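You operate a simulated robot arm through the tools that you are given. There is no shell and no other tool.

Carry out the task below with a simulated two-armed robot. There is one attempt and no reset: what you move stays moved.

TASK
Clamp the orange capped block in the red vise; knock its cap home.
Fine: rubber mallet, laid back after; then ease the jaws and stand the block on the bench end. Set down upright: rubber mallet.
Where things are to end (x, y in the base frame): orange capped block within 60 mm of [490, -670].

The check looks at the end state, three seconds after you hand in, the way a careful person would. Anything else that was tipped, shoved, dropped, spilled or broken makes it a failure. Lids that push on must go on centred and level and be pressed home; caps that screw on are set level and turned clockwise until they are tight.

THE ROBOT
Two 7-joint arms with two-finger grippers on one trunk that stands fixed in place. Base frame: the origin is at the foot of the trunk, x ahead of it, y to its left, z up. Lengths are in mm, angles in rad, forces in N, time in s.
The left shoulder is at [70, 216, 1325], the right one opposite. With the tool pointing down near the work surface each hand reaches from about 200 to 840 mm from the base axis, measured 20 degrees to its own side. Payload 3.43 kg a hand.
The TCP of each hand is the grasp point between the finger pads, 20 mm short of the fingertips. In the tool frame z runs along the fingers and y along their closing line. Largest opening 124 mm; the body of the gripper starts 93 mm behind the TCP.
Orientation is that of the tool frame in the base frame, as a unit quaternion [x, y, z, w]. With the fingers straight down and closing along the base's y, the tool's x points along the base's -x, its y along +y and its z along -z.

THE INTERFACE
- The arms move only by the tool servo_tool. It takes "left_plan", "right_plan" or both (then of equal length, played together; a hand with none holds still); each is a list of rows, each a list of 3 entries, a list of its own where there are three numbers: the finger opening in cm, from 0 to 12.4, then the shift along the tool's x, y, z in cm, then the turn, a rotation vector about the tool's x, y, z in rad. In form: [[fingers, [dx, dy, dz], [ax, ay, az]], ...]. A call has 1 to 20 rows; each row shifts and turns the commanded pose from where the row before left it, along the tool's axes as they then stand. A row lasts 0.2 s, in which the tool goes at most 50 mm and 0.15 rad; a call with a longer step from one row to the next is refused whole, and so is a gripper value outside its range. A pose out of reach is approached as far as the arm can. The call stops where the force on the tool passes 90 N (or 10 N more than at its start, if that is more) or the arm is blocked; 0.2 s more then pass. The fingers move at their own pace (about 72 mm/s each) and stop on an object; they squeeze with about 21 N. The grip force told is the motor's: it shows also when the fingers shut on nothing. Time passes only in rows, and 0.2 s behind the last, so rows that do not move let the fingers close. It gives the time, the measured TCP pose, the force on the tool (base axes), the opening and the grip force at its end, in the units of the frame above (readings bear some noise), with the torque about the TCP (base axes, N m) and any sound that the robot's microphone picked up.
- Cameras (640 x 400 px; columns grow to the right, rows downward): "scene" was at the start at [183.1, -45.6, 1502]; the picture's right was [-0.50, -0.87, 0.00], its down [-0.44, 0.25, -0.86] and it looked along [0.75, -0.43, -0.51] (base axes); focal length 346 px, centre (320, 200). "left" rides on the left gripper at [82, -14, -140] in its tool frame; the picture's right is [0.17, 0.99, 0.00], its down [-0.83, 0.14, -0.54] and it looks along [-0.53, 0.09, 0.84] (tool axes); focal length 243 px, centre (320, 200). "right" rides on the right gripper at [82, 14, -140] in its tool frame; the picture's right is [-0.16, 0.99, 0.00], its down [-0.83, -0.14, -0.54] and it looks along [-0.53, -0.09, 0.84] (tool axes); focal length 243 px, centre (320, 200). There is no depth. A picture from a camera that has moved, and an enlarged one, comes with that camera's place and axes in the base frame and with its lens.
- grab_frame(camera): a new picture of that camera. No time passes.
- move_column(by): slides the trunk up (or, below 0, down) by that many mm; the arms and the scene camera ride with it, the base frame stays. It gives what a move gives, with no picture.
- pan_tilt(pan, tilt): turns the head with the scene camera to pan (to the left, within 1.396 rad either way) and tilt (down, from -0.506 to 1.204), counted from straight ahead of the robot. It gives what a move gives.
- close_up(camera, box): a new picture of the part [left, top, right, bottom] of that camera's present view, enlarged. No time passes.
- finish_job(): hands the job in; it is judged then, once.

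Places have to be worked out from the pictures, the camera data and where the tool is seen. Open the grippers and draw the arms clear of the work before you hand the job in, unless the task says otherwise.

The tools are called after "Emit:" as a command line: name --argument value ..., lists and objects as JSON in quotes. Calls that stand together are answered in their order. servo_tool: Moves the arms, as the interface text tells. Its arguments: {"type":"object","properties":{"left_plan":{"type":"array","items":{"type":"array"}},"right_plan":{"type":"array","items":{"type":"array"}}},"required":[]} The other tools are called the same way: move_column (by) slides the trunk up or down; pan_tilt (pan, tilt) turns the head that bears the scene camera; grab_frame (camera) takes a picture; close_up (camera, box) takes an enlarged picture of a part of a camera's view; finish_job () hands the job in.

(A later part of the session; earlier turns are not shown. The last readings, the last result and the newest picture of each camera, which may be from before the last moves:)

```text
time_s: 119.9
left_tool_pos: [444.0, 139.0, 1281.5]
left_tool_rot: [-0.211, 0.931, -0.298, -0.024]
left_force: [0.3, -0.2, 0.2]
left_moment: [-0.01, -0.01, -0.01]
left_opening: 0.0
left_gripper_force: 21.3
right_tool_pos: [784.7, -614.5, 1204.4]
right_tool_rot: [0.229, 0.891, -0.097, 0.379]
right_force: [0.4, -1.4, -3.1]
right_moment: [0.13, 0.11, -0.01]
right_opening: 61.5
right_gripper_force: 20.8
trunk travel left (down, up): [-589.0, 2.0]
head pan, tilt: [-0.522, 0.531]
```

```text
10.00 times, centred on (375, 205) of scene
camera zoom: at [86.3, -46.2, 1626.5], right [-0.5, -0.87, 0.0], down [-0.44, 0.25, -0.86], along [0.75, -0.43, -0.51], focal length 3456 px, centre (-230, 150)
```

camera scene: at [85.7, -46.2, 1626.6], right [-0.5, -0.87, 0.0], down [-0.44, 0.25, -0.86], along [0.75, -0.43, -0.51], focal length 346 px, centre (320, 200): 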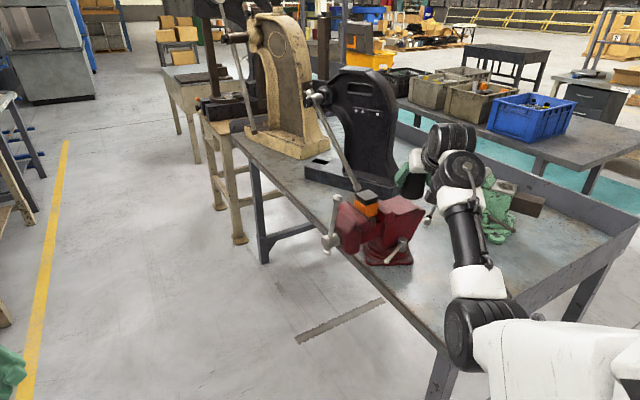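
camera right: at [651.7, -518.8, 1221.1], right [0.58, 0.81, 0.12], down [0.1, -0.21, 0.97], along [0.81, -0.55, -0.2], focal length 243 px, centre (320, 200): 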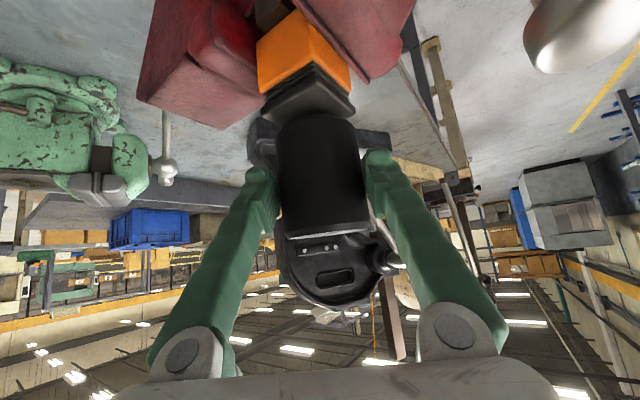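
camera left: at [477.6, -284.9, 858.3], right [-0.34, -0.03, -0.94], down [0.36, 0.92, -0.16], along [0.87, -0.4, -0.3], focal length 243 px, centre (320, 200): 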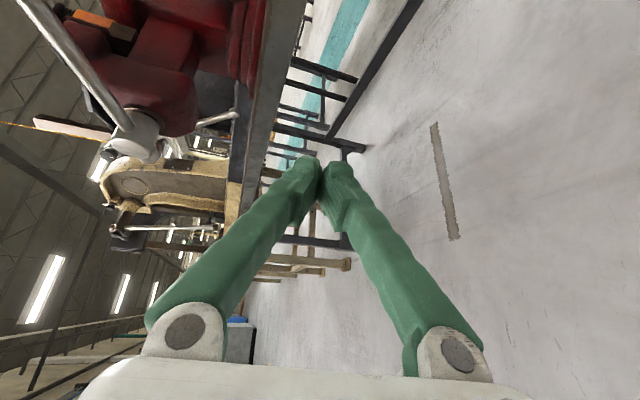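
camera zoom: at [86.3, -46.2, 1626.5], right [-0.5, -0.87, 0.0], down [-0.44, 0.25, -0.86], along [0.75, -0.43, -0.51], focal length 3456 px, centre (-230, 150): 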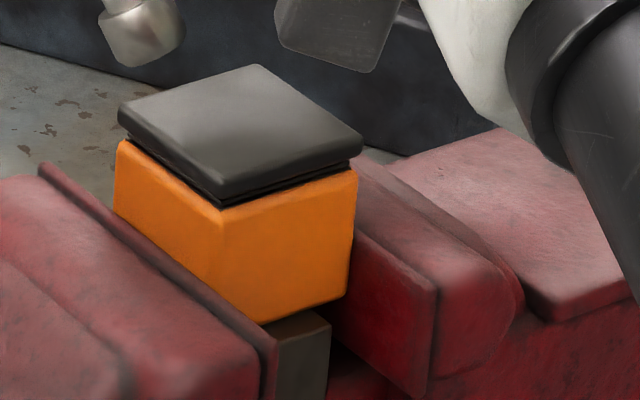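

Only about 3 mm are left and it's level. I'll do another set of knocks, again reaching a little lower.

Emit:
servo_tool --right_plan '[[0, [-1.46, 0.36, -1.37], [0, 0, 0]], [0, [1.8, 0, 1.73], [0, 0, 0]], [0, [3.56, 0, 3.43], [0, 0, 0]], [0, [-3.4, 0, -3.27], [0, 0, 0]], [0, [-1.8, 0, -1.73], [0, 0, 0]], [0, [1.8, 0, 1.73], [0, 0, 0]], [0, [3.56, 0, 3.43], [0, 0, 0]], [0, [-3.4, 0, -3.27], [0, 0, 0]], [0, [-1.8, 0, -1.73], [0, 0, 0]], [0, [1.8, 0, 1.73], [0, 0, 0]], [0, [3.56, 0, 3.43], [0, 0, 0]], [0, [-3.4, 0, -3.27], [0, 0, 0]], [0, [-0.7, 0, -0.67], [0, 0, 0]], [0, [0, 0, 0], [0, 0, 0]]]'

Emit:
close_up --camera "right" --box '[220, 20, 400, 260]'

Emit:
close_up --camera "scene" --box '[355, 185, 395, 225]'

```text
time_s: 122.9
left_tool_pos: [444.4, 138.4, 1284.1]
left_tool_rot: [-0.212, 0.93, -0.299, -0.023]
left_force: [0.4, -0.1, 0.3]
left_moment: [0.02, 0.0, -0.01]
left_opening: 0.1
left_gripper_force: 20.9
right_tool_pos: [792.1, -610.6, 1205.2]
right_tool_rot: [0.23, 0.891, -0.097, 0.379]
right_force: [-0.4, -0.2, -4.8]
right_moment: [0.13, 0.06, 0.03]
right_opening: 61.6
right_gripper_force: 20.3
trunk travel left (down, up): [-589.0, 2.0]
head pan, tilt: [-0.522, 0.531]
```

```text
1.67 times, centred on (310, 140) of right
camera zoom: at [659.1, -522.8, 1243.3], right [0.58, 0.81, 0.12], down [0.1, -0.21, 0.97], along [0.81, -0.55, -0.2], focal length 404 px, centre (337, 300)
```

zoom: 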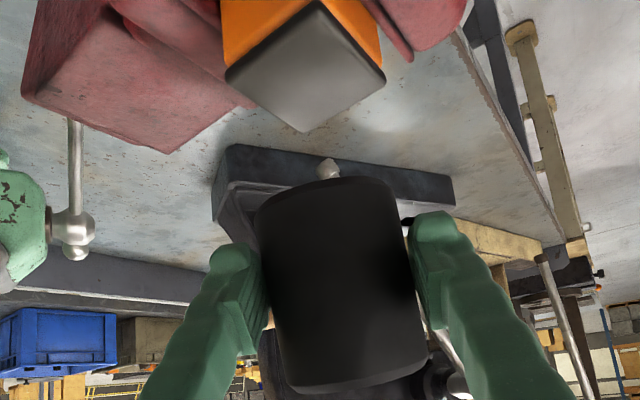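

```text
10.00 times, centred on (375, 205) of scene
camera zoom: at [86.3, -46.3, 1626.5], right [-0.5, -0.87, 0.0], down [-0.44, 0.25, -0.86], along [0.75, -0.43, -0.51], focal length 3456 px, centre (-230, 150)
```

zoom: 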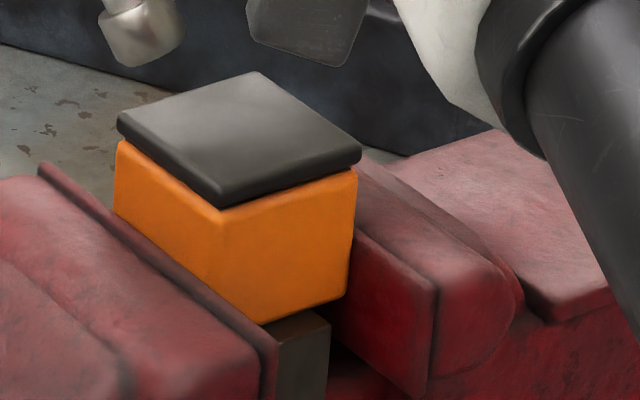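

The cap looks flush with the block now. I'll give two more knocks to be sure it's home.

Emit:
servo_tool --right_plan '[[0, [-1.15, 0, -1.11], [0, 0, 0]], [0, [1.8, 0, 1.73], [0, 0, 0]], [0, [3.56, 0, 3.43], [0, 0, 0]], [0, [-3.4, 0, -3.27], [0, 0, 0]], [0, [-1.8, 0, -1.73], [0, 0, 0]], [0, [1.8, 0, 1.73], [0, 0, 0]], [0, [3.56, 0, 3.43], [0, 0, 0]], [0, [0, 0, 0], [0, 0, 0]], [0, [-3.4, 0, -3.27], [0, 0, 0]], [0, [-1.5, 0, -1.44], [0, 0, 0]], [0, [0, 0, 0], [0, 0, 0]]]'

Emit:
close_up --camera "right" --box '[220, 20, 400, 260]'

Emit:
close_up --camera "scene" --box '[355, 185, 395, 225]'

```text
time_s: 125.3
left_tool_pos: [444.3, 139.4, 1282.4]
left_tool_rot: [-0.211, 0.931, -0.298, -0.024]
left_force: [0.6, 0.4, -0.5]
left_moment: [0.0, 0.0, -0.01]
left_opening: 0.0
left_gripper_force: 21.0
right_tool_pos: [788.1, -609.4, 1214.2]
right_tool_rot: [0.23, 0.891, -0.097, 0.379]
right_force: [0.6, -1.3, -4.3]
right_moment: [0.13, 0.09, 0.0]
right_opening: 62.0
right_gripper_force: 21.2
trunk travel left (down, up): [-589.0, 2.0]
head pan, tilt: [-0.522, 0.531]
```

```text
1.67 times, centred on (310, 140) of right
camera zoom: at [656.5, -522.8, 1252.1], right [0.58, 0.81, 0.12], down [0.1, -0.21, 0.97], along [0.81, -0.55, -0.2], focal length 404 px, centre (337, 300)
```

zoom: 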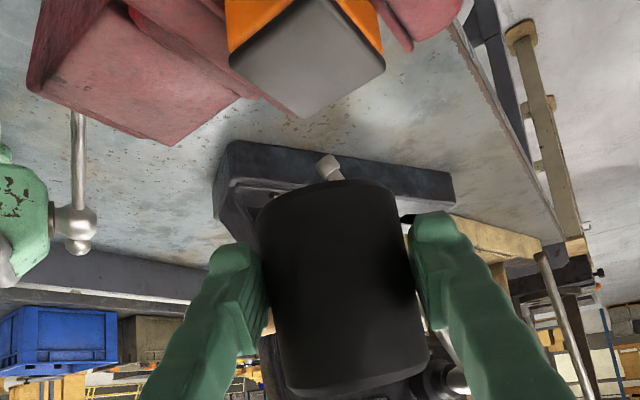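

```text
10.00 times, centred on (375, 205) of scene
camera zoom: at [87.0, -46.7, 1626.4], right [-0.5, -0.87, 0.0], down [-0.44, 0.25, -0.86], along [0.75, -0.43, -0.51], focal length 3456 px, centre (-230, 150)
```

zoom: 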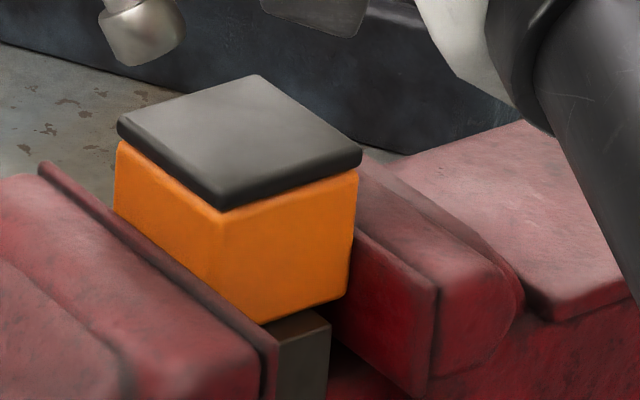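

It moved about 1 mm more. Two more knocks will show whether it has bottomed.

Emit:
servo_tool --right_plan '[[0, [-0.4, 0, -0.38], [0, 0, 0]], [0, [1.8, 0, 1.73], [0, 0, 0]], [0, [3.56, 0, 3.43], [0, 0, 0]], [0, [-3.2, 0, -3.08], [0, 0, 0]], [0, [-1.8, 0, -1.73], [0, 0, 0]], [0, [1.8, 0, 1.73], [0, 0, 0]], [0, [3.56, 0, 3.43], [0, 0, 0]], [0, [0, 0, 0], [0, 0, 0]], [0, [-3.4, 0, -3.27], [0, 0, 0]], [0, [-1.5, 0, -1.44], [0, 0, 0]], [0, [0, 0, 0], [0, 0, 0]]]'

Emit:
close_up --camera "right" --box '[220, 20, 400, 260]'

Emit:
close_up --camera "scene" --box '[355, 185, 395, 225]'

```text
time_s: 127.7
left_tool_pos: [444.5, 139.6, 1280.7]
left_tool_rot: [-0.211, 0.931, -0.298, -0.025]
left_force: [0.9, -0.5, -0.5]
left_moment: [0.01, 0.01, -0.01]
left_opening: 0.4
left_gripper_force: 21.7
right_tool_pos: [789.1, -611.0, 1205.7]
right_tool_rot: [0.228, 0.892, -0.096, 0.378]
right_force: [0.1, 0.4, -4.1]
right_moment: [0.11, 0.07, 0.01]
right_opening: 61.8
right_gripper_force: 20.6
trunk travel left (down, up): [-589.0, 2.0]
head pan, tilt: [-0.522, 0.531]
```

```text
1.67 times, centred on (310, 140) of right
camera zoom: at [657.4, -524.2, 1243.6], right [0.58, 0.81, 0.12], down [0.1, -0.21, 0.97], along [0.81, -0.55, -0.2], focal length 404 px, centre (337, 300)
```

zoom: 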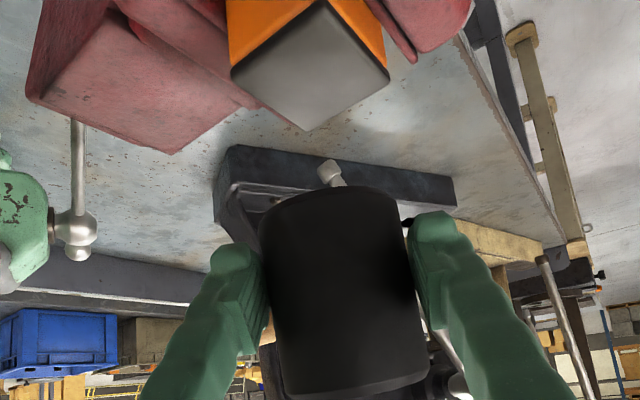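

```text
10.00 times, centred on (375, 205) of scene
camera zoom: at [87.3, -46.9, 1626.4], right [-0.5, -0.87, 0.0], down [-0.44, 0.25, -0.86], along [0.75, -0.43, -0.51], focal length 3456 px, centre (-230, 150)
```

zoom: 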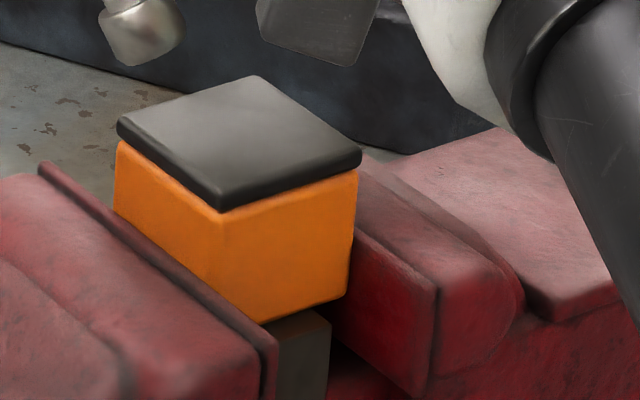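

The cap is home: flush and level, with no further movement. Now I'll carry the mallet back. It slid up about 14 mm in my grip, so I'll first set it down in the clear middle of the bench, re-grip it properly, and then return it to its original spot.

Emit:
servo_tool --right_plan '[[0, [0.64, -1.7, -0.67], [0, 0, 0]], [0, [1.287, -3.436, -1.333], [0, 0, 0]], [0, [1.287, -3.436, -1.333], [0, 0, 0]], [0, [1.287, -3.436, -1.333], [0, 0, 0]], [0, [1.287, -3.436, -1.333], [0, 0, 0]], [0, [1.287, -3.436, -1.333], [0, 0, 0]], [0, [1.287, -3.436, -1.333], [0, 0, 0]], [0, [0.64, -1.7, -0.67], [0, 0, 0]], [0, [0, 0, 0], [0.0702, 0, 0.0676]], [0, [0, 0, 0], [0.0702, 0, 0.0676]], [0, [0, 0, 0], [0.0702, 0, 0.0676]], [0, [0, 0, 0], [0.0702, 0, 0.0676]], [0, [0, 0, 0], [0, 0, 0]]]'

Emit:
grab_frame --camera "right"

Emit:
grab_frame --camera "scene"

```text
time_s: 130.5
left_tool_pos: [444.1, 140.0, 1282.1]
left_tool_rot: [-0.211, 0.93, -0.3, -0.024]
left_force: [0.0, -0.6, -0.6]
left_moment: [0.04, 0.0, 0.04]
left_opening: 0.3
left_gripper_force: 20.6
right_tool_pos: [557.0, -757.8, 1206.8]
right_tool_rot: [0.398, 0.83, -0.169, 0.353]
right_force: [-0.8, 0.8, -4.0]
right_moment: [0.15, 0.04, 0.01]
right_opening: 61.4
right_gripper_force: 21.3
trunk travel left (down, up): [-589.0, 2.0]
head pan, tilt: [-0.522, 0.531]
```

```text
taken
camera right: at [468.3, -627.6, 1244.5], right [0.84, 0.53, 0.12], down [0.01, -0.23, 0.97], along [0.54, -0.82, -0.2], focal length 243 px, centre (320, 200)
```

right: 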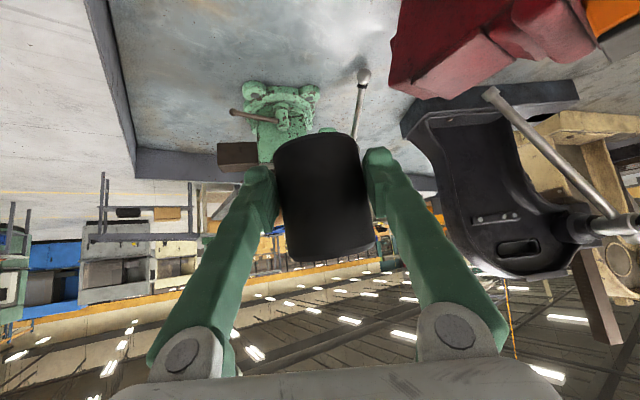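

```text
taken
camera scene: at [85.8, -46.0, 1626.6], right [-0.5, -0.87, 0.0], down [-0.44, 0.25, -0.86], along [0.75, -0.43, -0.51], focal length 346 px, centre (320, 200)
```

scene: 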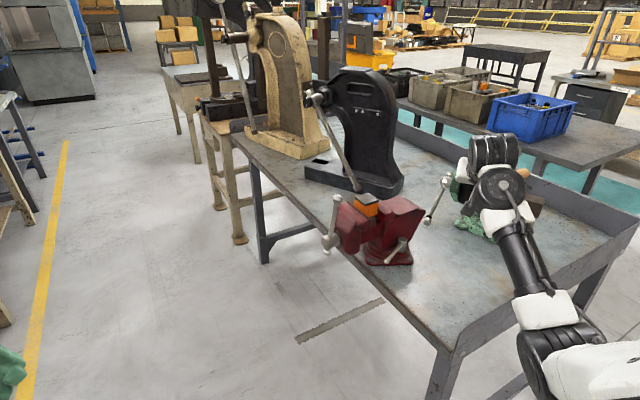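

The mallet has slid about 20 mm up in the grip and leans slightly. I'll lower it over the clear bench area with the trunk, then the arm, and feel for the surface.

Emit:
move_column --by -200

Emit:
servo_tool --right_plan '[[0, [1.4, 0, 1.35], [0, 0, 0]], [0, [1.6, 0, 1.54], [0, 0, 0]], [0, [1.2, 0, 1.15], [0, 0, 0]], [0, [0, 0, 0], [0, 0, 0]]]'

Emit:
grab_frame --camera "right"

Emit:
close_up --camera "scene" --box '[440, 180, 600, 300]'

```text
time_s: 132.7
left_tool_pos: [442.2, 139.8, 1081.3]
left_tool_rot: [-0.212, 0.93, -0.3, -0.023]
left_force: [0.2, 0.0, -0.6]
left_moment: [0.0, -0.02, 0.02]
left_opening: 0.0
left_gripper_force: 20.8
right_tool_pos: [558.2, -758.7, 1006.7]
right_tool_rot: [0.398, 0.829, -0.169, 0.354]
right_force: [0.1, 1.0, -4.4]
right_moment: [0.14, 0.04, 0.0]
right_opening: 61.7
right_gripper_force: 20.6
trunk travel left (down, up): [-389.0, 202.0]
head pan, tilt: [-0.522, 0.531]
```

```text
time_s: 133.7
left_tool_pos: [444.1, 140.1, 1083.0]
left_tool_rot: [-0.211, 0.93, -0.299, -0.023]
left_force: [0.7, -0.7, 0.3]
left_moment: [0.01, 0.02, -0.03]
left_opening: 0.0
left_gripper_force: 20.8
right_tool_pos: [560.0, -757.3, 948.5]
right_tool_rot: [0.398, 0.83, -0.168, 0.353]
right_force: [0.7, -0.7, -3.7]
right_moment: [0.16, 0.04, -0.02]
right_opening: 61.5
right_gripper_force: 21.3
trunk travel left (down, up): [-389.0, 202.0]
head pan, tilt: [-0.522, 0.531]
```

```text
taken
camera right: at [470.2, -626.4, 985.7], right [0.84, 0.53, 0.12], down [0.01, -0.23, 0.97], along [0.54, -0.82, -0.2], focal length 243 px, centre (320, 200)
```

right: 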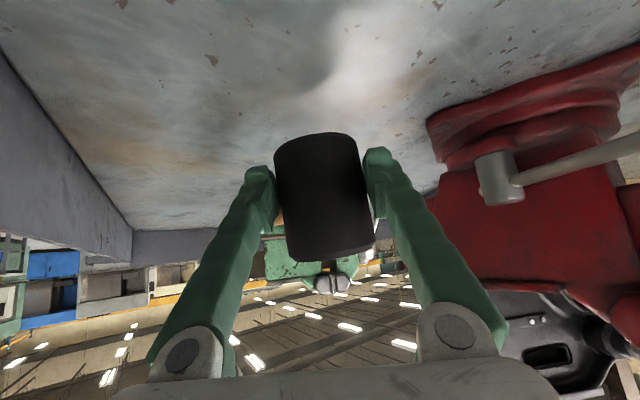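

```text
3.33 times, centred on (520, 240) of scene
camera zoom: at [212.9, -46.0, 1405.6], right [-0.5, -0.87, 0.0], down [-0.44, 0.25, -0.86], along [0.75, -0.43, -0.51], focal length 1152 px, centre (-347, 67)
```

zoom: 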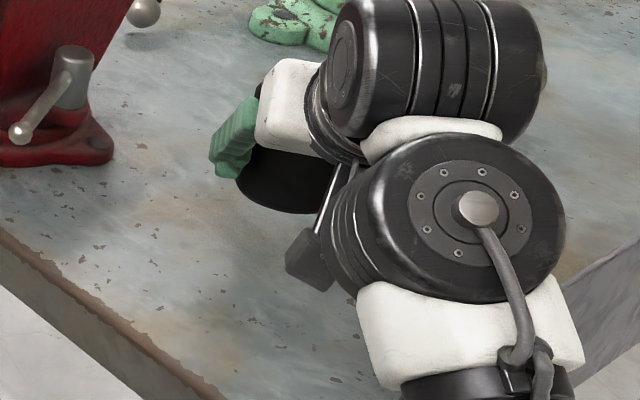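

I'll go on down in 4–5 mm steps until the force shows contact.

Emit:
servo_tool --right_plan '[[0, [0.36, 0, 0.347], [0, 0, 0]], [0, [0.36, 0, 0.347], [0, 0, 0]], [0, [0.36, 0, 0.347], [0, 0, 0]], [0, [0, 0, 0], [0, 0, 0]]]'

Emit:
grab_frame --camera "right"

```text
time_s: 134.7
left_tool_pos: [444.1, 139.7, 1083.3]
left_tool_rot: [-0.211, 0.93, -0.299, -0.024]
left_force: [0.1, -0.8, 0.0]
left_moment: [0.02, 0.03, 0.0]
left_opening: 0.0
left_gripper_force: 20.5
right_tool_pos: [559.3, -759.3, 933.2]
right_tool_rot: [0.397, 0.83, -0.167, 0.354]
right_force: [1.8, 0.0, -4.0]
right_moment: [0.15, 0.05, 0.01]
right_opening: 61.3
right_gripper_force: 20.7
trunk travel left (down, up): [-389.0, 202.0]
head pan, tilt: [-0.522, 0.531]
```

```text
taken
camera right: at [470.4, -628.6, 971.1], right [0.84, 0.53, 0.12], down [0.01, -0.23, 0.97], along [0.54, -0.82, -0.2], focal length 243 px, centre (320, 200)
```

right: 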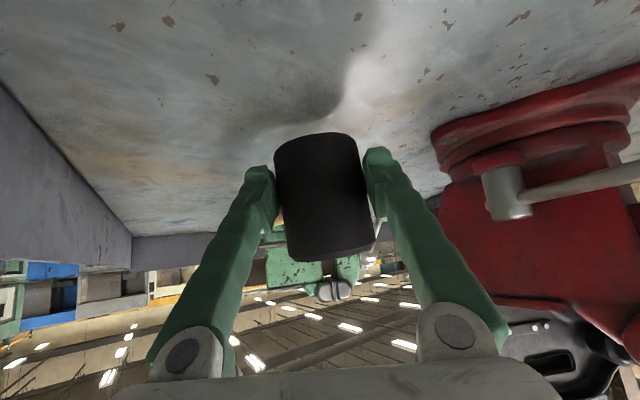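

Emit:
servo_tool --right_plan '[[0, [0.29, 0, 0.277], [0, 0, 0]], [0, [0.29, 0, 0.277], [0, 0, 0]], [0, [0, 0, 0], [0, 0, 0]]]'

Emit:
grab_frame --camera "right"

```text
time_s: 135.4
left_tool_pos: [444.2, 138.9, 1081.8]
left_tool_rot: [-0.211, 0.93, -0.299, -0.024]
left_force: [0.1, -0.3, -0.5]
left_moment: [-0.03, 0.01, 0.0]
left_opening: 0.1
left_gripper_force: 21.1
right_tool_pos: [560.1, -759.1, 924.0]
right_tool_rot: [0.397, 0.83, -0.169, 0.353]
right_force: [0.4, 0.1, -4.0]
right_moment: [0.15, 0.04, -0.01]
right_opening: 61.5
right_gripper_force: 21.0
trunk travel left (down, up): [-389.0, 202.0]
head pan, tilt: [-0.522, 0.531]
```

```text
taken
camera right: at [471.0, -628.4, 963.0], right [0.84, 0.53, 0.12], down [0.01, -0.23, 0.97], along [0.54, -0.82, -0.2], focal length 243 px, centre (320, 200)
```

right: 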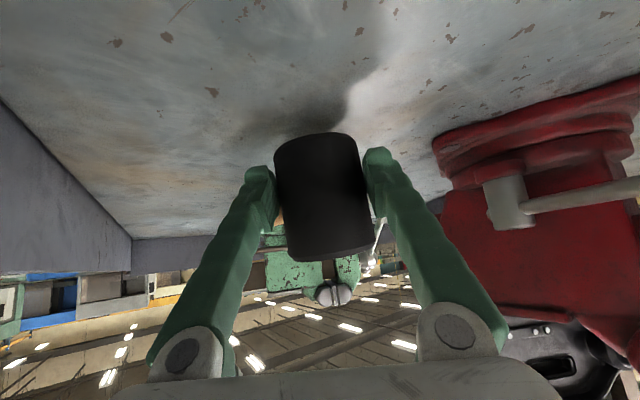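

Still free-hanging (-4 N), with the shadow closing in. I'll continue in 4 mm steps.

Emit:
servo_tool --right_plan '[[0, [0.29, 0, 0.277], [0, 0, 0]], [0, [0.22, 0, 0.21], [0, 0, 0]], [0, [0, 0, 0], [0, 0, 0]]]'

Emit:
grab_frame --camera "right"

```text
time_s: 136.2
left_tool_pos: [443.3, 140.2, 1082.9]
left_tool_rot: [-0.211, 0.93, -0.299, -0.023]
left_force: [0.1, -0.2, 0.0]
left_moment: [0.04, -0.03, 0.03]
left_opening: 0.1
left_gripper_force: 21.0
right_tool_pos: [558.7, -760.0, 919.1]
right_tool_rot: [0.397, 0.83, -0.168, 0.353]
right_force: [-0.3, 0.1, -4.2]
right_moment: [0.17, 0.04, 0.01]
right_opening: 61.4
right_gripper_force: 20.8
trunk travel left (down, up): [-389.0, 202.0]
head pan, tilt: [-0.522, 0.531]
```

```text
taken
camera right: at [469.7, -628.6, 956.1], right [0.84, 0.53, 0.12], down [0.01, -0.23, 0.97], along [0.54, -0.82, -0.2], focal length 243 px, centre (320, 200)
```

right: 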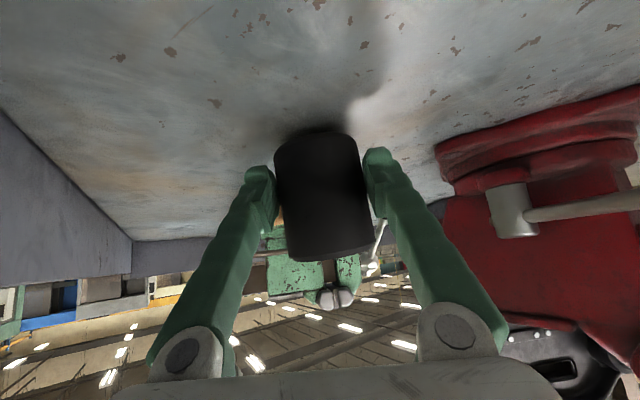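

Emit:
servo_tool --right_plan '[[0, [0.2, 0, 0.19], [0, 0, 0]], [0, [0.2, 0, 0.19], [0, 0, 0]], [0, [0, 0, 0], [0, 0, 0]]]'

Emit:
close_up --camera "right" --box '[220, 80, 420, 280]'

```text
time_s: 137.1
left_tool_pos: [443.9, 139.2, 1081.9]
left_tool_rot: [-0.211, 0.93, -0.298, -0.024]
left_force: [0.1, -0.4, 0.6]
left_moment: [0.01, -0.01, 0.02]
left_opening: 0.0
left_gripper_force: 20.7
right_tool_pos: [558.8, -758.1, 911.2]
right_tool_rot: [0.397, 0.83, -0.168, 0.354]
right_force: [0.3, 0.1, -4.0]
right_moment: [0.15, 0.09, 0.02]
right_opening: 61.5
right_gripper_force: 21.2
trunk travel left (down, up): [-389.0, 202.0]
head pan, tilt: [-0.522, 0.531]
```

```text
2.00 times, centred on (320, 180) of right
camera zoom: at [469.7, -628.1, 950.5], right [0.84, 0.53, 0.12], down [0.01, -0.23, 0.97], along [0.54, -0.82, -0.2], focal length 485 px, centre (320, 240)
```

zoom: 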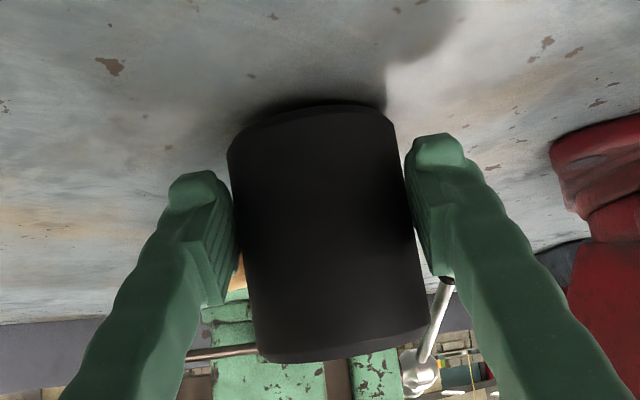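

Emit:
servo_tool --right_plan '[[0, [0.2, 0, 0.19], [0, 0, 0]], [0, [0, 0, 0], [0, 0, 0]]]'

Emit:
close_up --camera "right" --box '[220, 80, 420, 280]'

```text
time_s: 137.7
left_tool_pos: [443.0, 140.2, 1082.5]
left_tool_rot: [-0.212, 0.93, -0.3, -0.022]
left_force: [1.0, -0.2, -0.4]
left_moment: [0.0, 0.01, -0.02]
left_opening: 0.4
left_gripper_force: 21.0
right_tool_pos: [558.6, -758.0, 914.0]
right_tool_rot: [0.397, 0.829, -0.169, 0.356]
right_force: [-4.1, -2.1, 6.7]
right_moment: [-0.25, -0.16, -0.22]
right_opening: 61.4
right_gripper_force: 21.0
trunk travel left (down, up): [-389.0, 202.0]
head pan, tilt: [-0.522, 0.531]
```

```text
2.00 times, centred on (320, 180) of right
camera zoom: at [470.0, -627.9, 949.3], right [0.84, 0.53, 0.12], down [0.0, -0.23, 0.97], along [0.54, -0.82, -0.2], focal length 485 px, centre (320, 240)
```

zoom: 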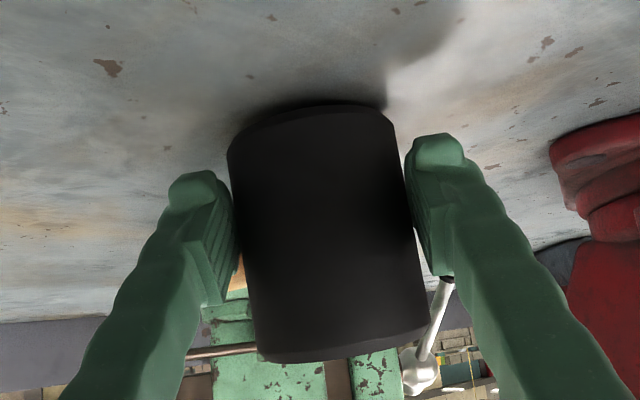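

Contact is made, about 11 N up. I'll press a touch more to settle the face flat, then open gently.

Emit:
servo_tool --right_plan '[[0, [0.15, 0, 0.14], [0, 0, 0]], [0, [0, 0, 0], [0, 0, 0]], [6.5, [0, 0, 0], [0, 0, 0]], [7, [0, 0, 0], [0, 0, 0]], [8.5, [0, 0, 0], [0, 0, 0]], [10, [0, 0, 0], [0, 0, 0]], [10, [0, 0, 0], [0, 0, 0]]]'

Emit:
grab_frame --camera "right"

```text
time_s: 139.2
left_tool_pos: [443.7, 139.8, 1082.4]
left_tool_rot: [-0.211, 0.93, -0.299, -0.023]
left_force: [0.5, 0.1, 0.1]
left_moment: [-0.02, 0.01, -0.02]
left_opening: 0.0
left_gripper_force: 21.3
right_tool_pos: [559.3, -757.8, 907.6]
right_tool_rot: [0.398, 0.83, -0.169, 0.353]
right_force: [0.8, -1.0, -0.1]
right_moment: [0.0, -0.03, -0.02]
right_opening: 99.6
right_gripper_force: 0.0
trunk travel left (down, up): [-389.0, 202.0]
head pan, tilt: [-0.522, 0.531]
```

```text
taken
camera right: at [469.6, -627.3, 945.8], right [0.84, 0.53, 0.12], down [0.01, -0.23, 0.97], along [0.54, -0.82, -0.2], focal length 243 px, centre (320, 200)
```

right: 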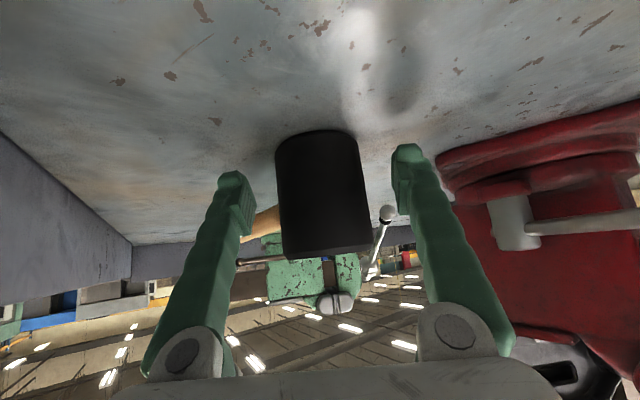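

The mallet stands upright and free. I'll rise 26 mm so that my grip is at the original height, and close again.

Emit:
servo_tool --right_plan '[[10, [-1.87, 0, -1.8], [0, 0, 0]], [10, [0, 0, 0.2], [0, 0, 0]], [7, [0, 0, 0], [0, 0, 0]], [6.5, [0, 0, 0], [0, 0, 0]], [0, [0, 0, 0], [0, 0, 0]], [0, [0, 0, 0], [0, 0, 0]], [0, [0, 0, 0], [0, 0, 0]]]'

Emit:
grab_frame --camera "right"

```text
time_s: 140.8
left_tool_pos: [444.0, 139.4, 1082.7]
left_tool_rot: [-0.211, 0.93, -0.299, -0.024]
left_force: [0.1, -0.2, 0.5]
left_moment: [-0.01, 0.01, 0.0]
left_opening: 0.4
left_gripper_force: 21.3
right_tool_pos: [560.0, -758.5, 931.9]
right_tool_rot: [0.397, 0.83, -0.169, 0.354]
right_force: [0.0, -1.0, 0.5]
right_moment: [-0.06, 0.05, 0.04]
right_opening: 61.7
right_gripper_force: 21.0
trunk travel left (down, up): [-389.0, 202.0]
head pan, tilt: [-0.522, 0.531]
```

```text
taken
camera right: at [470.7, -629.0, 969.0], right [0.84, 0.53, 0.12], down [0.01, -0.23, 0.97], along [0.54, -0.82, -0.2], focal length 243 px, centre (320, 200)
```

right: 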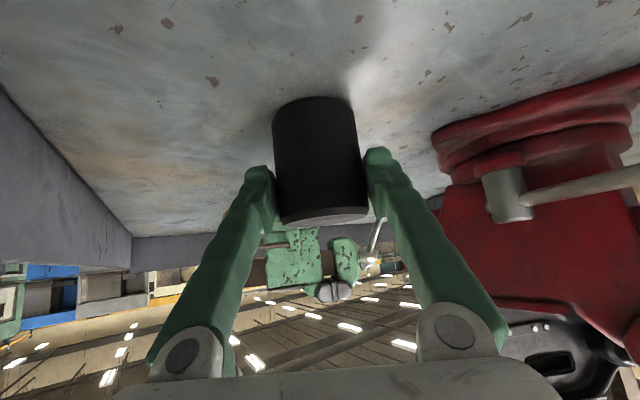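

The grip matches the original one. I'll lift 25 mm, shift back to the original spot and lower.

Emit:
servo_tool --right_plan '[[0, [-0.6, 0, -0.58], [0, 0, 0]], [0, [-1.2, 0, -1.15], [0, 0, 0]], [0, [0.37, -1.36, -0.38], [0, 0, 0]], [0, [0.737, -2.73, -0.767], [0, 0, 0]], [0, [0.737, -2.73, -0.767], [0, 0, 0]], [0, [0.37, -1.36, -0.38], [0, 0, 0]], [0, [0, 0, 0], [0, 0, 0]], [0, [0.7, 0, 0.67], [0, 0, 0]], [0, [0.6, 0, 0.58], [0, 0, 0]], [0, [0, 0, 0], [0, 0, 0]]]'

Emit:
grab_frame --camera "right"

```text
time_s: 143.1
left_tool_pos: [443.8, 140.7, 1082.5]
left_tool_rot: [-0.211, 0.93, -0.299, -0.023]
left_force: [-0.3, 0.8, -0.4]
left_moment: [-0.01, 0.0, 0.02]
left_opening: 0.3
left_gripper_force: 21.4
right_tool_pos: [475.3, -785.5, 939.2]
right_tool_rot: [0.397, 0.83, -0.168, 0.353]
right_force: [0.2, -0.1, -4.3]
right_moment: [0.13, 0.04, 0.01]
right_opening: 61.5
right_gripper_force: 21.0
trunk travel left (down, up): [-389.0, 202.0]
head pan, tilt: [-0.522, 0.531]
```

```text
taken
camera right: at [386.6, -655.4, 977.1], right [0.84, 0.53, 0.12], down [0.01, -0.23, 0.97], along [0.54, -0.82, -0.2], focal length 243 px, centre (320, 200)
```

right: 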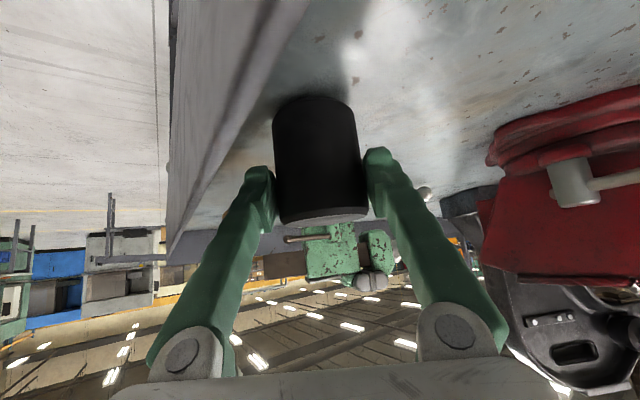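

It's hanging about 7 mm above its original height, so I'll lower the last bit.

Emit:
servo_tool --right_plan '[[0, [0.25, 0, 0.24], [0, 0, 0]], [0, [0.25, 0, 0.24], [0, 0, 0]], [0, [0, 0, 0], [0, 0, 0]]]'

```text
time_s: 143.8
left_tool_pos: [443.2, 139.4, 1082.9]
left_tool_rot: [-0.211, 0.93, -0.3, -0.024]
left_force: [0.2, 0.6, -0.4]
left_moment: [-0.01, 0.0, 0.01]
left_opening: 0.0
left_gripper_force: 20.7
right_tool_pos: [475.4, -785.3, 932.9]
right_tool_rot: [0.397, 0.83, -0.168, 0.354]
right_force: [0.4, 0.1, -2.9]
right_moment: [0.14, 0.02, 0.01]
right_opening: 61.3
right_gripper_force: 20.9
trunk travel left (down, up): [-389.0, 202.0]
head pan, tilt: [-0.522, 0.531]
```

Emit:
servo_tool --right_plan '[[0, [0.15, 0, 0.14], [0, 0, 0]], [0, [0.1, 0, 0.1], [0, 0, 0]], [0, [0, 0, 0], [0, 0, 0]]]'

```text
time_s: 144.7
left_tool_pos: [444.4, 140.5, 1083.3]
left_tool_rot: [-0.211, 0.93, -0.299, -0.024]
left_force: [0.5, 0.1, 0.5]
left_moment: [0.0, 0.02, 0.0]
left_opening: 0.1
left_gripper_force: 21.2
right_tool_pos: [475.7, -786.7, 931.3]
right_tool_rot: [0.396, 0.83, -0.169, 0.356]
right_force: [-0.6, -1.2, 5.0]
right_moment: [-0.23, 0.17, 0.06]
right_opening: 61.5
right_gripper_force: 21.4
trunk travel left (down, up): [-389.0, 202.0]
head pan, tilt: [-0.522, 0.531]
```

The mallet is on the bench (+5 N, same height as at pick-up). I'll open the fingers and lift away vertically.

Emit:
servo_tool --right_plan '[[6.5, [0, 0, 0], [0, 0, 0]], [7.5, [0, 0, 0], [0, 0, 0]], [9, [0, 0, 0], [0, 0, 0]], [10.5, [0, 0, 0], [0, 0, 0]], [10.5, [-1.5, 0, -1.44], [0, 0, 0]], [10.5, [-2.5, 0, -2.4], [0, 0, 0]], [10.5, [-3.2, 0, -3.08], [0, 0, 0]], [10.5, [-3.2, 0, -3.08], [0, 0, 0]], [10.5, [-3.2, 0, -3.08], [0, 0, 0]], [10.5, [0, 0, 0], [0, 0, 0]]]'

Emit:
grab_frame --camera "right"

Emit:
grab_frame --camera "scene"

```text
time_s: 146.8
left_tool_pos: [442.9, 140.1, 1083.3]
left_tool_rot: [-0.21, 0.93, -0.3, -0.023]
left_force: [0.1, -0.6, -0.5]
left_moment: [0.01, -0.01, 0.01]
left_opening: 0.1
left_gripper_force: 21.1
right_tool_pos: [475.7, -786.8, 1118.4]
right_tool_rot: [0.397, 0.83, -0.169, 0.354]
right_force: [0.3, -1.2, -0.3]
right_moment: [0.02, 0.01, 0.01]
right_opening: 104.7
right_gripper_force: 0.1
trunk travel left (down, up): [-389.0, 202.0]
head pan, tilt: [-0.522, 0.531]
```

```text
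taken
camera right: at [386.4, -655.5, 1155.9], right [0.84, 0.53, 0.12], down [0.01, -0.23, 0.97], along [0.54, -0.82, -0.2], focal length 243 px, centre (320, 200)
```

right: 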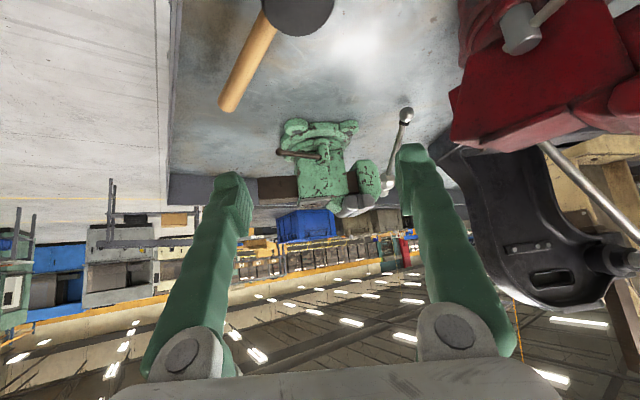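

```text
taken
camera scene: at [212.7, -45.8, 1405.6], right [-0.5, -0.87, 0.0], down [-0.44, 0.25, -0.86], along [0.75, -0.43, -0.51], focal length 346 px, centre (320, 200)
```

scene: 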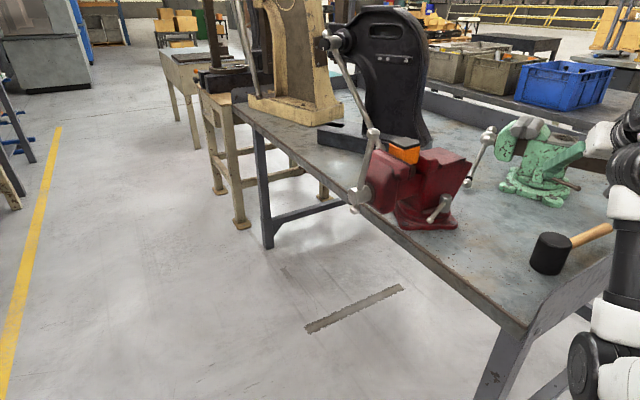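

The mallet is back upright on its spot. Next I ease the jaws: the bar is just past 12 o'clock, so I'll push its top toward +x with the fingertips. I'm moving the hand back to the vise side first.

Emit:
servo_tool --right_plan '[[6, [1.2, 3.45, -2.1], [0, 0, 0]], [6, [1.2, 3.45, -2.1], [0, 0, 0]], [6, [1.2, 3.45, -2.1], [0, 0, 0]], [6, [1.2, 3.45, -2.1], [0, 0, 0]], [6, [1.2, 3.45, -2.1], [0, 0, 0]], [4, [0, 0, 0], [-0.0916, 0, -0.088]], [4, [0, 0, 0], [-0.0916, 0, -0.088]], [4, [0, 0, 0], [-0.0916, 0, -0.088]], [1, [0, 0, 0], [-0.0916, 0, -0.088]], [1, [0, 0, 0], [-0.0916, 0, -0.088]], [1, [0, 0, 0], [-0.0916, 0, -0.088]], [1, [0, 0, 0], [-0.0916, 0, -0.088]], [1, [0, 0, 0], [0, 0, 0]]]'

Emit:
grab_frame --camera "right"

```text
time_s: 147.2
left_tool_pos: [443.1, 140.9, 1083.3]
left_tool_rot: [-0.212, 0.93, -0.3, -0.023]
left_force: [-0.4, 0.3, 0.2]
left_moment: [0.0, 0.0, 0.0]
left_opening: 0.3
left_gripper_force: 21.1
right_tool_pos: [484.4, -764.9, 1125.9]
right_tool_rot: [0.389, 0.83, -0.176, 0.36]
right_force: [14.6, -5.0, -4.9]
right_moment: [-0.38, 0.15, -1.42]
right_opening: 59.9
right_gripper_force: 0.0
trunk travel left (down, up): [-389.0, 202.0]
head pan, tilt: [-0.522, 0.531]
stopped in row 1 (right hand): the force on the tool passed its limit at 150 N (the readings are from after the stop); the commanded pose is now the measured one
```

```text
taken
camera right: at [393.6, -633.7, 1160.0], right [0.83, 0.54, 0.11], down [0.01, -0.21, 0.98], along [0.55, -0.81, -0.18], focal length 243 px, centre (320, 200)
```

right: 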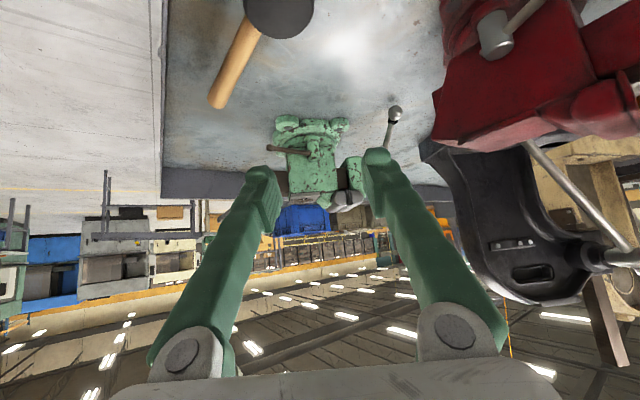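

Something stopped the move with a force spike in free air. I'll look before moving again.

Emit:
grab_frame --camera "scene"

Emit:
pan_tilt --pan -0.9 --tilt 0.7

Emit:
grab_frame --camera "scene"

```text
taken
camera scene: at [212.7, -44.6, 1405.6], right [-0.5, -0.87, 0.0], down [-0.44, 0.25, -0.86], along [0.75, -0.43, -0.51], focal length 346 px, centre (320, 200)
```

scene: 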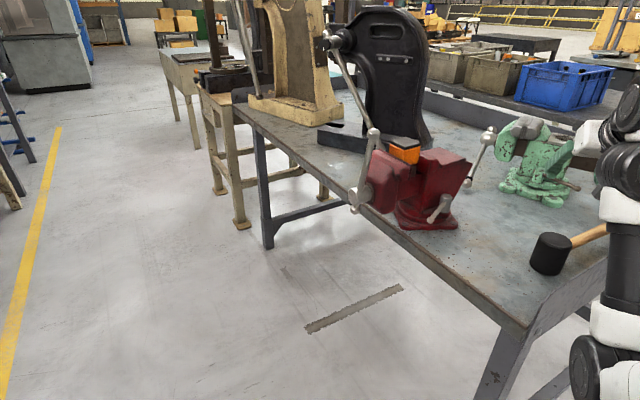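

```text
time_s: 148.1
left_tool_pos: [443.8, 141.0, 1081.7]
left_tool_rot: [-0.211, 0.931, -0.298, -0.024]
left_force: [-0.2, 0.1, 0.6]
left_moment: [0.02, 0.0, 0.03]
left_opening: 0.0
left_gripper_force: 20.9
right_tool_pos: [482.9, -764.5, 1124.0]
right_tool_rot: [0.389, 0.83, -0.177, 0.36]
right_force: [13.7, -14.9, -9.6]
right_moment: [-0.71, -0.48, -0.18]
right_opening: 60.1
right_gripper_force: 0.1
trunk travel left (down, up): [-389.0, 202.0]
head pan, tilt: [-0.901, 0.7]
```

```text
taken
camera scene: at [187.2, -67.1, 1390.9], right [-0.78, -0.62, 0.0], down [-0.4, 0.5, -0.77], along [0.48, -0.6, -0.64], focal length 346 px, centre (320, 200)
```

scene: 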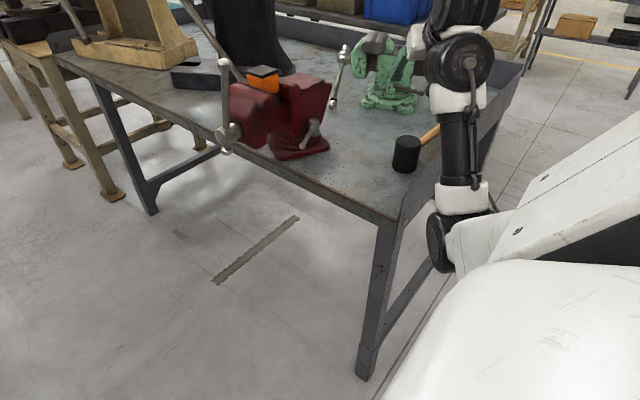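

The wrist camera met the arm's own forearm because the hand was folded up close to it. I'll back off the way it came, raise the trunk, and lower the hand relative to the shoulder before crossing over.

Emit:
servo_tool --right_plan '[[6, [-0.34, -2.0, 1.36], [0, 0, 0]], [6, [0, 0, 0], [0, 0, 0]]]'

Emit:
move_column --by 190

Emit:
servo_tool --right_plan '[[6, [2.8, 0, 2.7], [0, 0, 0]], [6, [2.8, 0, 2.7], [0, 0, 0]], [6, [2.8, 0, 2.7], [0, 0, 0]], [6, [0, 0, 0], [0, 0, 0]]]'

Emit:
grab_frame --camera "scene"

```text
time_s: 148.7
left_tool_pos: [444.1, 140.4, 1082.1]
left_tool_rot: [-0.212, 0.93, -0.299, -0.024]
left_force: [0.0, -0.3, -0.6]
left_moment: [-0.04, 0.03, -0.01]
left_opening: 0.0
left_gripper_force: 21.2
right_tool_pos: [475.2, -785.8, 1118.1]
right_tool_rot: [0.387, 0.831, -0.175, 0.36]
right_force: [0.3, -0.8, -0.5]
right_moment: [0.01, 0.01, -0.07]
right_opening: 59.9
right_gripper_force: 0.0
trunk travel left (down, up): [-389.0, 202.0]
head pan, tilt: [-0.901, 0.7]
```

```text
time_s: 150.8
left_tool_pos: [444.9, 139.3, 1271.6]
left_tool_rot: [-0.211, 0.93, -0.299, -0.025]
left_force: [0.2, 0.4, 0.3]
left_moment: [-0.02, -0.01, -0.01]
left_opening: 0.0
left_gripper_force: 21.2
right_tool_pos: [476.9, -786.8, 1307.8]
right_tool_rot: [0.387, 0.831, -0.176, 0.359]
right_force: [0.6, 0.3, 0.1]
right_moment: [-0.04, 0.04, 0.0]
right_opening: 60.0
right_gripper_force: 0.0
trunk travel left (down, up): [-579.0, 12.0]
head pan, tilt: [-0.901, 0.7]
```

```text
time_s: 151.8
left_tool_pos: [443.4, 140.9, 1273.0]
left_tool_rot: [-0.211, 0.93, -0.299, -0.023]
left_force: [0.0, 0.7, -0.2]
left_moment: [0.02, 0.01, 0.0]
left_opening: 0.1
left_gripper_force: 21.1
right_tool_pos: [476.3, -791.5, 1193.4]
right_tool_rot: [0.388, 0.83, -0.176, 0.36]
right_force: [0.3, 0.6, -0.3]
right_moment: [-0.01, -0.02, 0.03]
right_opening: 60.0
right_gripper_force: 0.0
trunk travel left (down, up): [-579.0, 12.0]
head pan, tilt: [-0.901, 0.7]
```

```text
taken
camera scene: at [73.8, -67.2, 1603.0], right [-0.78, -0.62, 0.0], down [-0.4, 0.5, -0.76], along [0.47, -0.6, -0.64], focal length 346 px, centre (320, 200)
```

scene: 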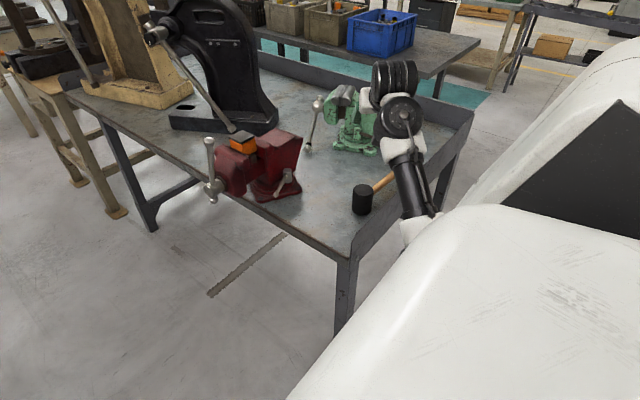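

Clear now. I'll yaw back toward straight-ahead in place, then cross over toward the vise.

Emit:
servo_tool --right_plan '[[6, [0, 0, 0], [-0.0916, 0, -0.088]], [6, [0, 0, 0], [-0.0916, 0, -0.088]], [6, [0, 0, 0], [-0.0916, 0, -0.088]], [6, [0, 0, 0], [-0.0916, 0, -0.088]], [6, [0, 0, 0], [-0.0916, 0, -0.088]], [6, [0, 0, 0], [-0.0916, 0, -0.088]], [6, [0, 0, 0], [-0.0916, 0, -0.088]], [6, [0, 0, 0], [0, 0, 0]]]'

```text
time_s: 153.6
left_tool_pos: [443.8, 139.6, 1272.1]
left_tool_rot: [-0.211, 0.93, -0.3, -0.023]
left_force: [-0.1, 0.5, -0.9]
left_moment: [0.02, -0.01, -0.02]
left_opening: 0.0
left_gripper_force: 21.1
right_tool_pos: [474.8, -788.9, 1192.0]
right_tool_rot: [-0.008, 0.92, -0.009, 0.393]
right_force: [-1.0, 0.6, 0.6]
right_moment: [0.02, -0.02, 0.03]
right_opening: 60.1
right_gripper_force: 0.1
trunk travel left (down, up): [-579.0, 12.0]
head pan, tilt: [-0.901, 0.7]
```

Now I cross over to the vise side and tilt the fingers level.

Emit:
servo_tool --right_plan '[[6, [-0.65, 1.9, 0.8], [0, 0, 0]], [6, [-1.31, 3.83, 1.6], [0, 0, 0]], [6, [-1.31, 3.83, 1.6], [0, 0, 0]], [6, [-1.31, 3.83, 1.6], [0, 0, 0]], [6, [-1.31, 3.83, 1.6], [0, 0, 0]], [6, [-1.31, 3.83, 1.6], [0, 0, 0]], [6, [-1.31, 3.83, 1.6], [0, 0, 0]], [6, [-1.31, 3.83, 1.6], [0, 0, 0]], [6, [-0.65, 1.9, 0.8], [0, 0, 0]], [1, [0, 0, -2], [0, -0.135, 0]], [1, [0, 0, -2], [0, -0.135, 0]], [1, [0, 0, 0], [0, -0.135, 0]], [1, [0, 0, 0], [0, -0.135, 0]], [1, [0, 0, 0], [0, -0.135, 0]], [1, [0, 0, 0], [0, -0.1, 0]], [1, [0, 0, 0], [0, 0, 0]]]'

Emit:
pan_tilt --pan -0.522 --tilt 0.531

Emit:
grab_frame --camera "scene"

Emit:
grab_frame --camera "right"

```text
time_s: 155.2
left_tool_pos: [443.0, 138.3, 1273.4]
left_tool_rot: [-0.211, 0.931, -0.298, -0.023]
left_force: [0.0, -0.5, -0.1]
left_moment: [0.04, -0.02, -0.03]
left_opening: 0.0
left_gripper_force: 21.0
right_tool_pos: [543.7, -648.8, 1155.7]
right_tool_rot: [0.128, 0.909, -0.011, 0.398]
right_force: [-0.7, -0.2, 0.2]
right_moment: [0.02, -0.03, -0.02]
right_opening: 60.1
right_gripper_force: 0.1
trunk travel left (down, up): [-579.0, 12.0]
head pan, tilt: [-0.901, 0.7]
stopped in row 8 (right hand): the arm was blocked; the commanded pose is now the measured one
```

```text
time_s: 156.1
left_tool_pos: [444.5, 140.6, 1271.7]
left_tool_rot: [-0.211, 0.93, -0.3, -0.024]
left_force: [-1.1, 0.5, 0.2]
left_moment: [-0.03, -0.01, 0.0]
left_opening: 0.0
left_gripper_force: 20.6
right_tool_pos: [542.7, -647.6, 1155.0]
right_tool_rot: [0.127, 0.909, -0.011, 0.398]
right_force: [-0.6, 0.7, 0.0]
right_moment: [0.02, 0.02, -0.02]
right_opening: 60.0
right_gripper_force: 0.0
trunk travel left (down, up): [-579.0, 12.0]
head pan, tilt: [-0.522, 0.531]
```

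```text
taken
camera scene: at [99.6, -45.0, 1617.8], right [-0.5, -0.87, 0.0], down [-0.44, 0.25, -0.86], along [0.75, -0.43, -0.51], focal length 346 px, centre (320, 200)
```

scene: 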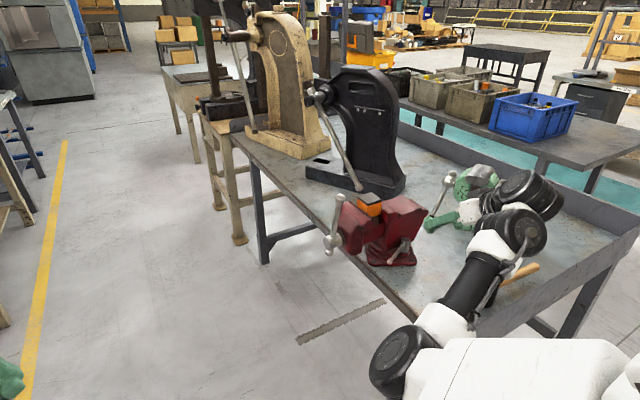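

```text
taken
camera right: at [392.2, -599.1, 1192.0], right [0.35, 0.92, 0.2], down [0.12, -0.25, 0.96], along [0.93, -0.31, -0.2], focal length 243 px, centre (320, 200)
```

right: 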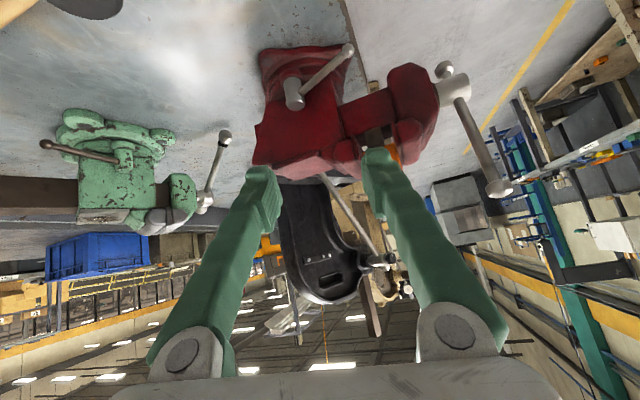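

The arm is in a folded elbow posture and got blocked. I'll bring the tool toward straight down, as at the start, to let the elbow unfold.

Emit:
servo_tool --right_plan '[[6, [0, 0, 0], [0, 0.13, 0]], [6, [0, 0, 0], [0, 0.13, 0]], [6, [0, 0, 0], [0, 0.13, 0]], [6, [0, 0, 0], [0, 0.13, 0]], [6, [0, 0, 0], [0, 0.13, 0]], [6, [0, 0, 0], [0, 0.1, 0]], [6, [0, 0, 0], [0, 0, 0]]]'

Emit:
grab_frame --camera "scene"

```text
time_s: 157.1
left_tool_pos: [444.5, 138.7, 1271.7]
left_tool_rot: [-0.211, 0.93, -0.3, -0.024]
left_force: [-0.2, -0.1, -0.3]
left_moment: [0.04, -0.01, 0.01]
left_opening: 0.0
left_gripper_force: 21.4
right_tool_pos: [547.9, -647.5, 1146.0]
right_tool_rot: [0.119, 0.975, 0.013, 0.185]
right_force: [7.3, -16.1, -18.5]
right_moment: [1.21, -1.52, 1.72]
right_opening: 60.5
right_gripper_force: 0.1
right hand out of reach, approached as far as the arm can: row 4
trunk travel left (down, up): [-579.0, 12.0]
head pan, tilt: [-0.522, 0.531]
stopped in row 4 (right hand): the force on the tool passed its limit at 106 N (the readings are from after the stop); the commanded pose is now the measured one
```

```text
taken
camera scene: at [99.8, -46.5, 1617.7], right [-0.5, -0.87, 0.0], down [-0.44, 0.25, -0.86], along [0.75, -0.43, -0.51], focal length 346 px, centre (320, 200)
```

scene: 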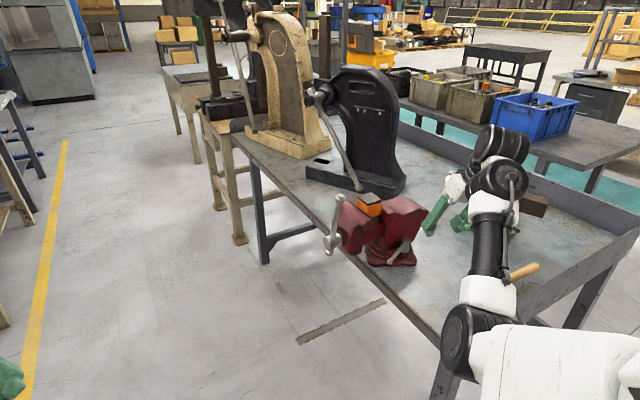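

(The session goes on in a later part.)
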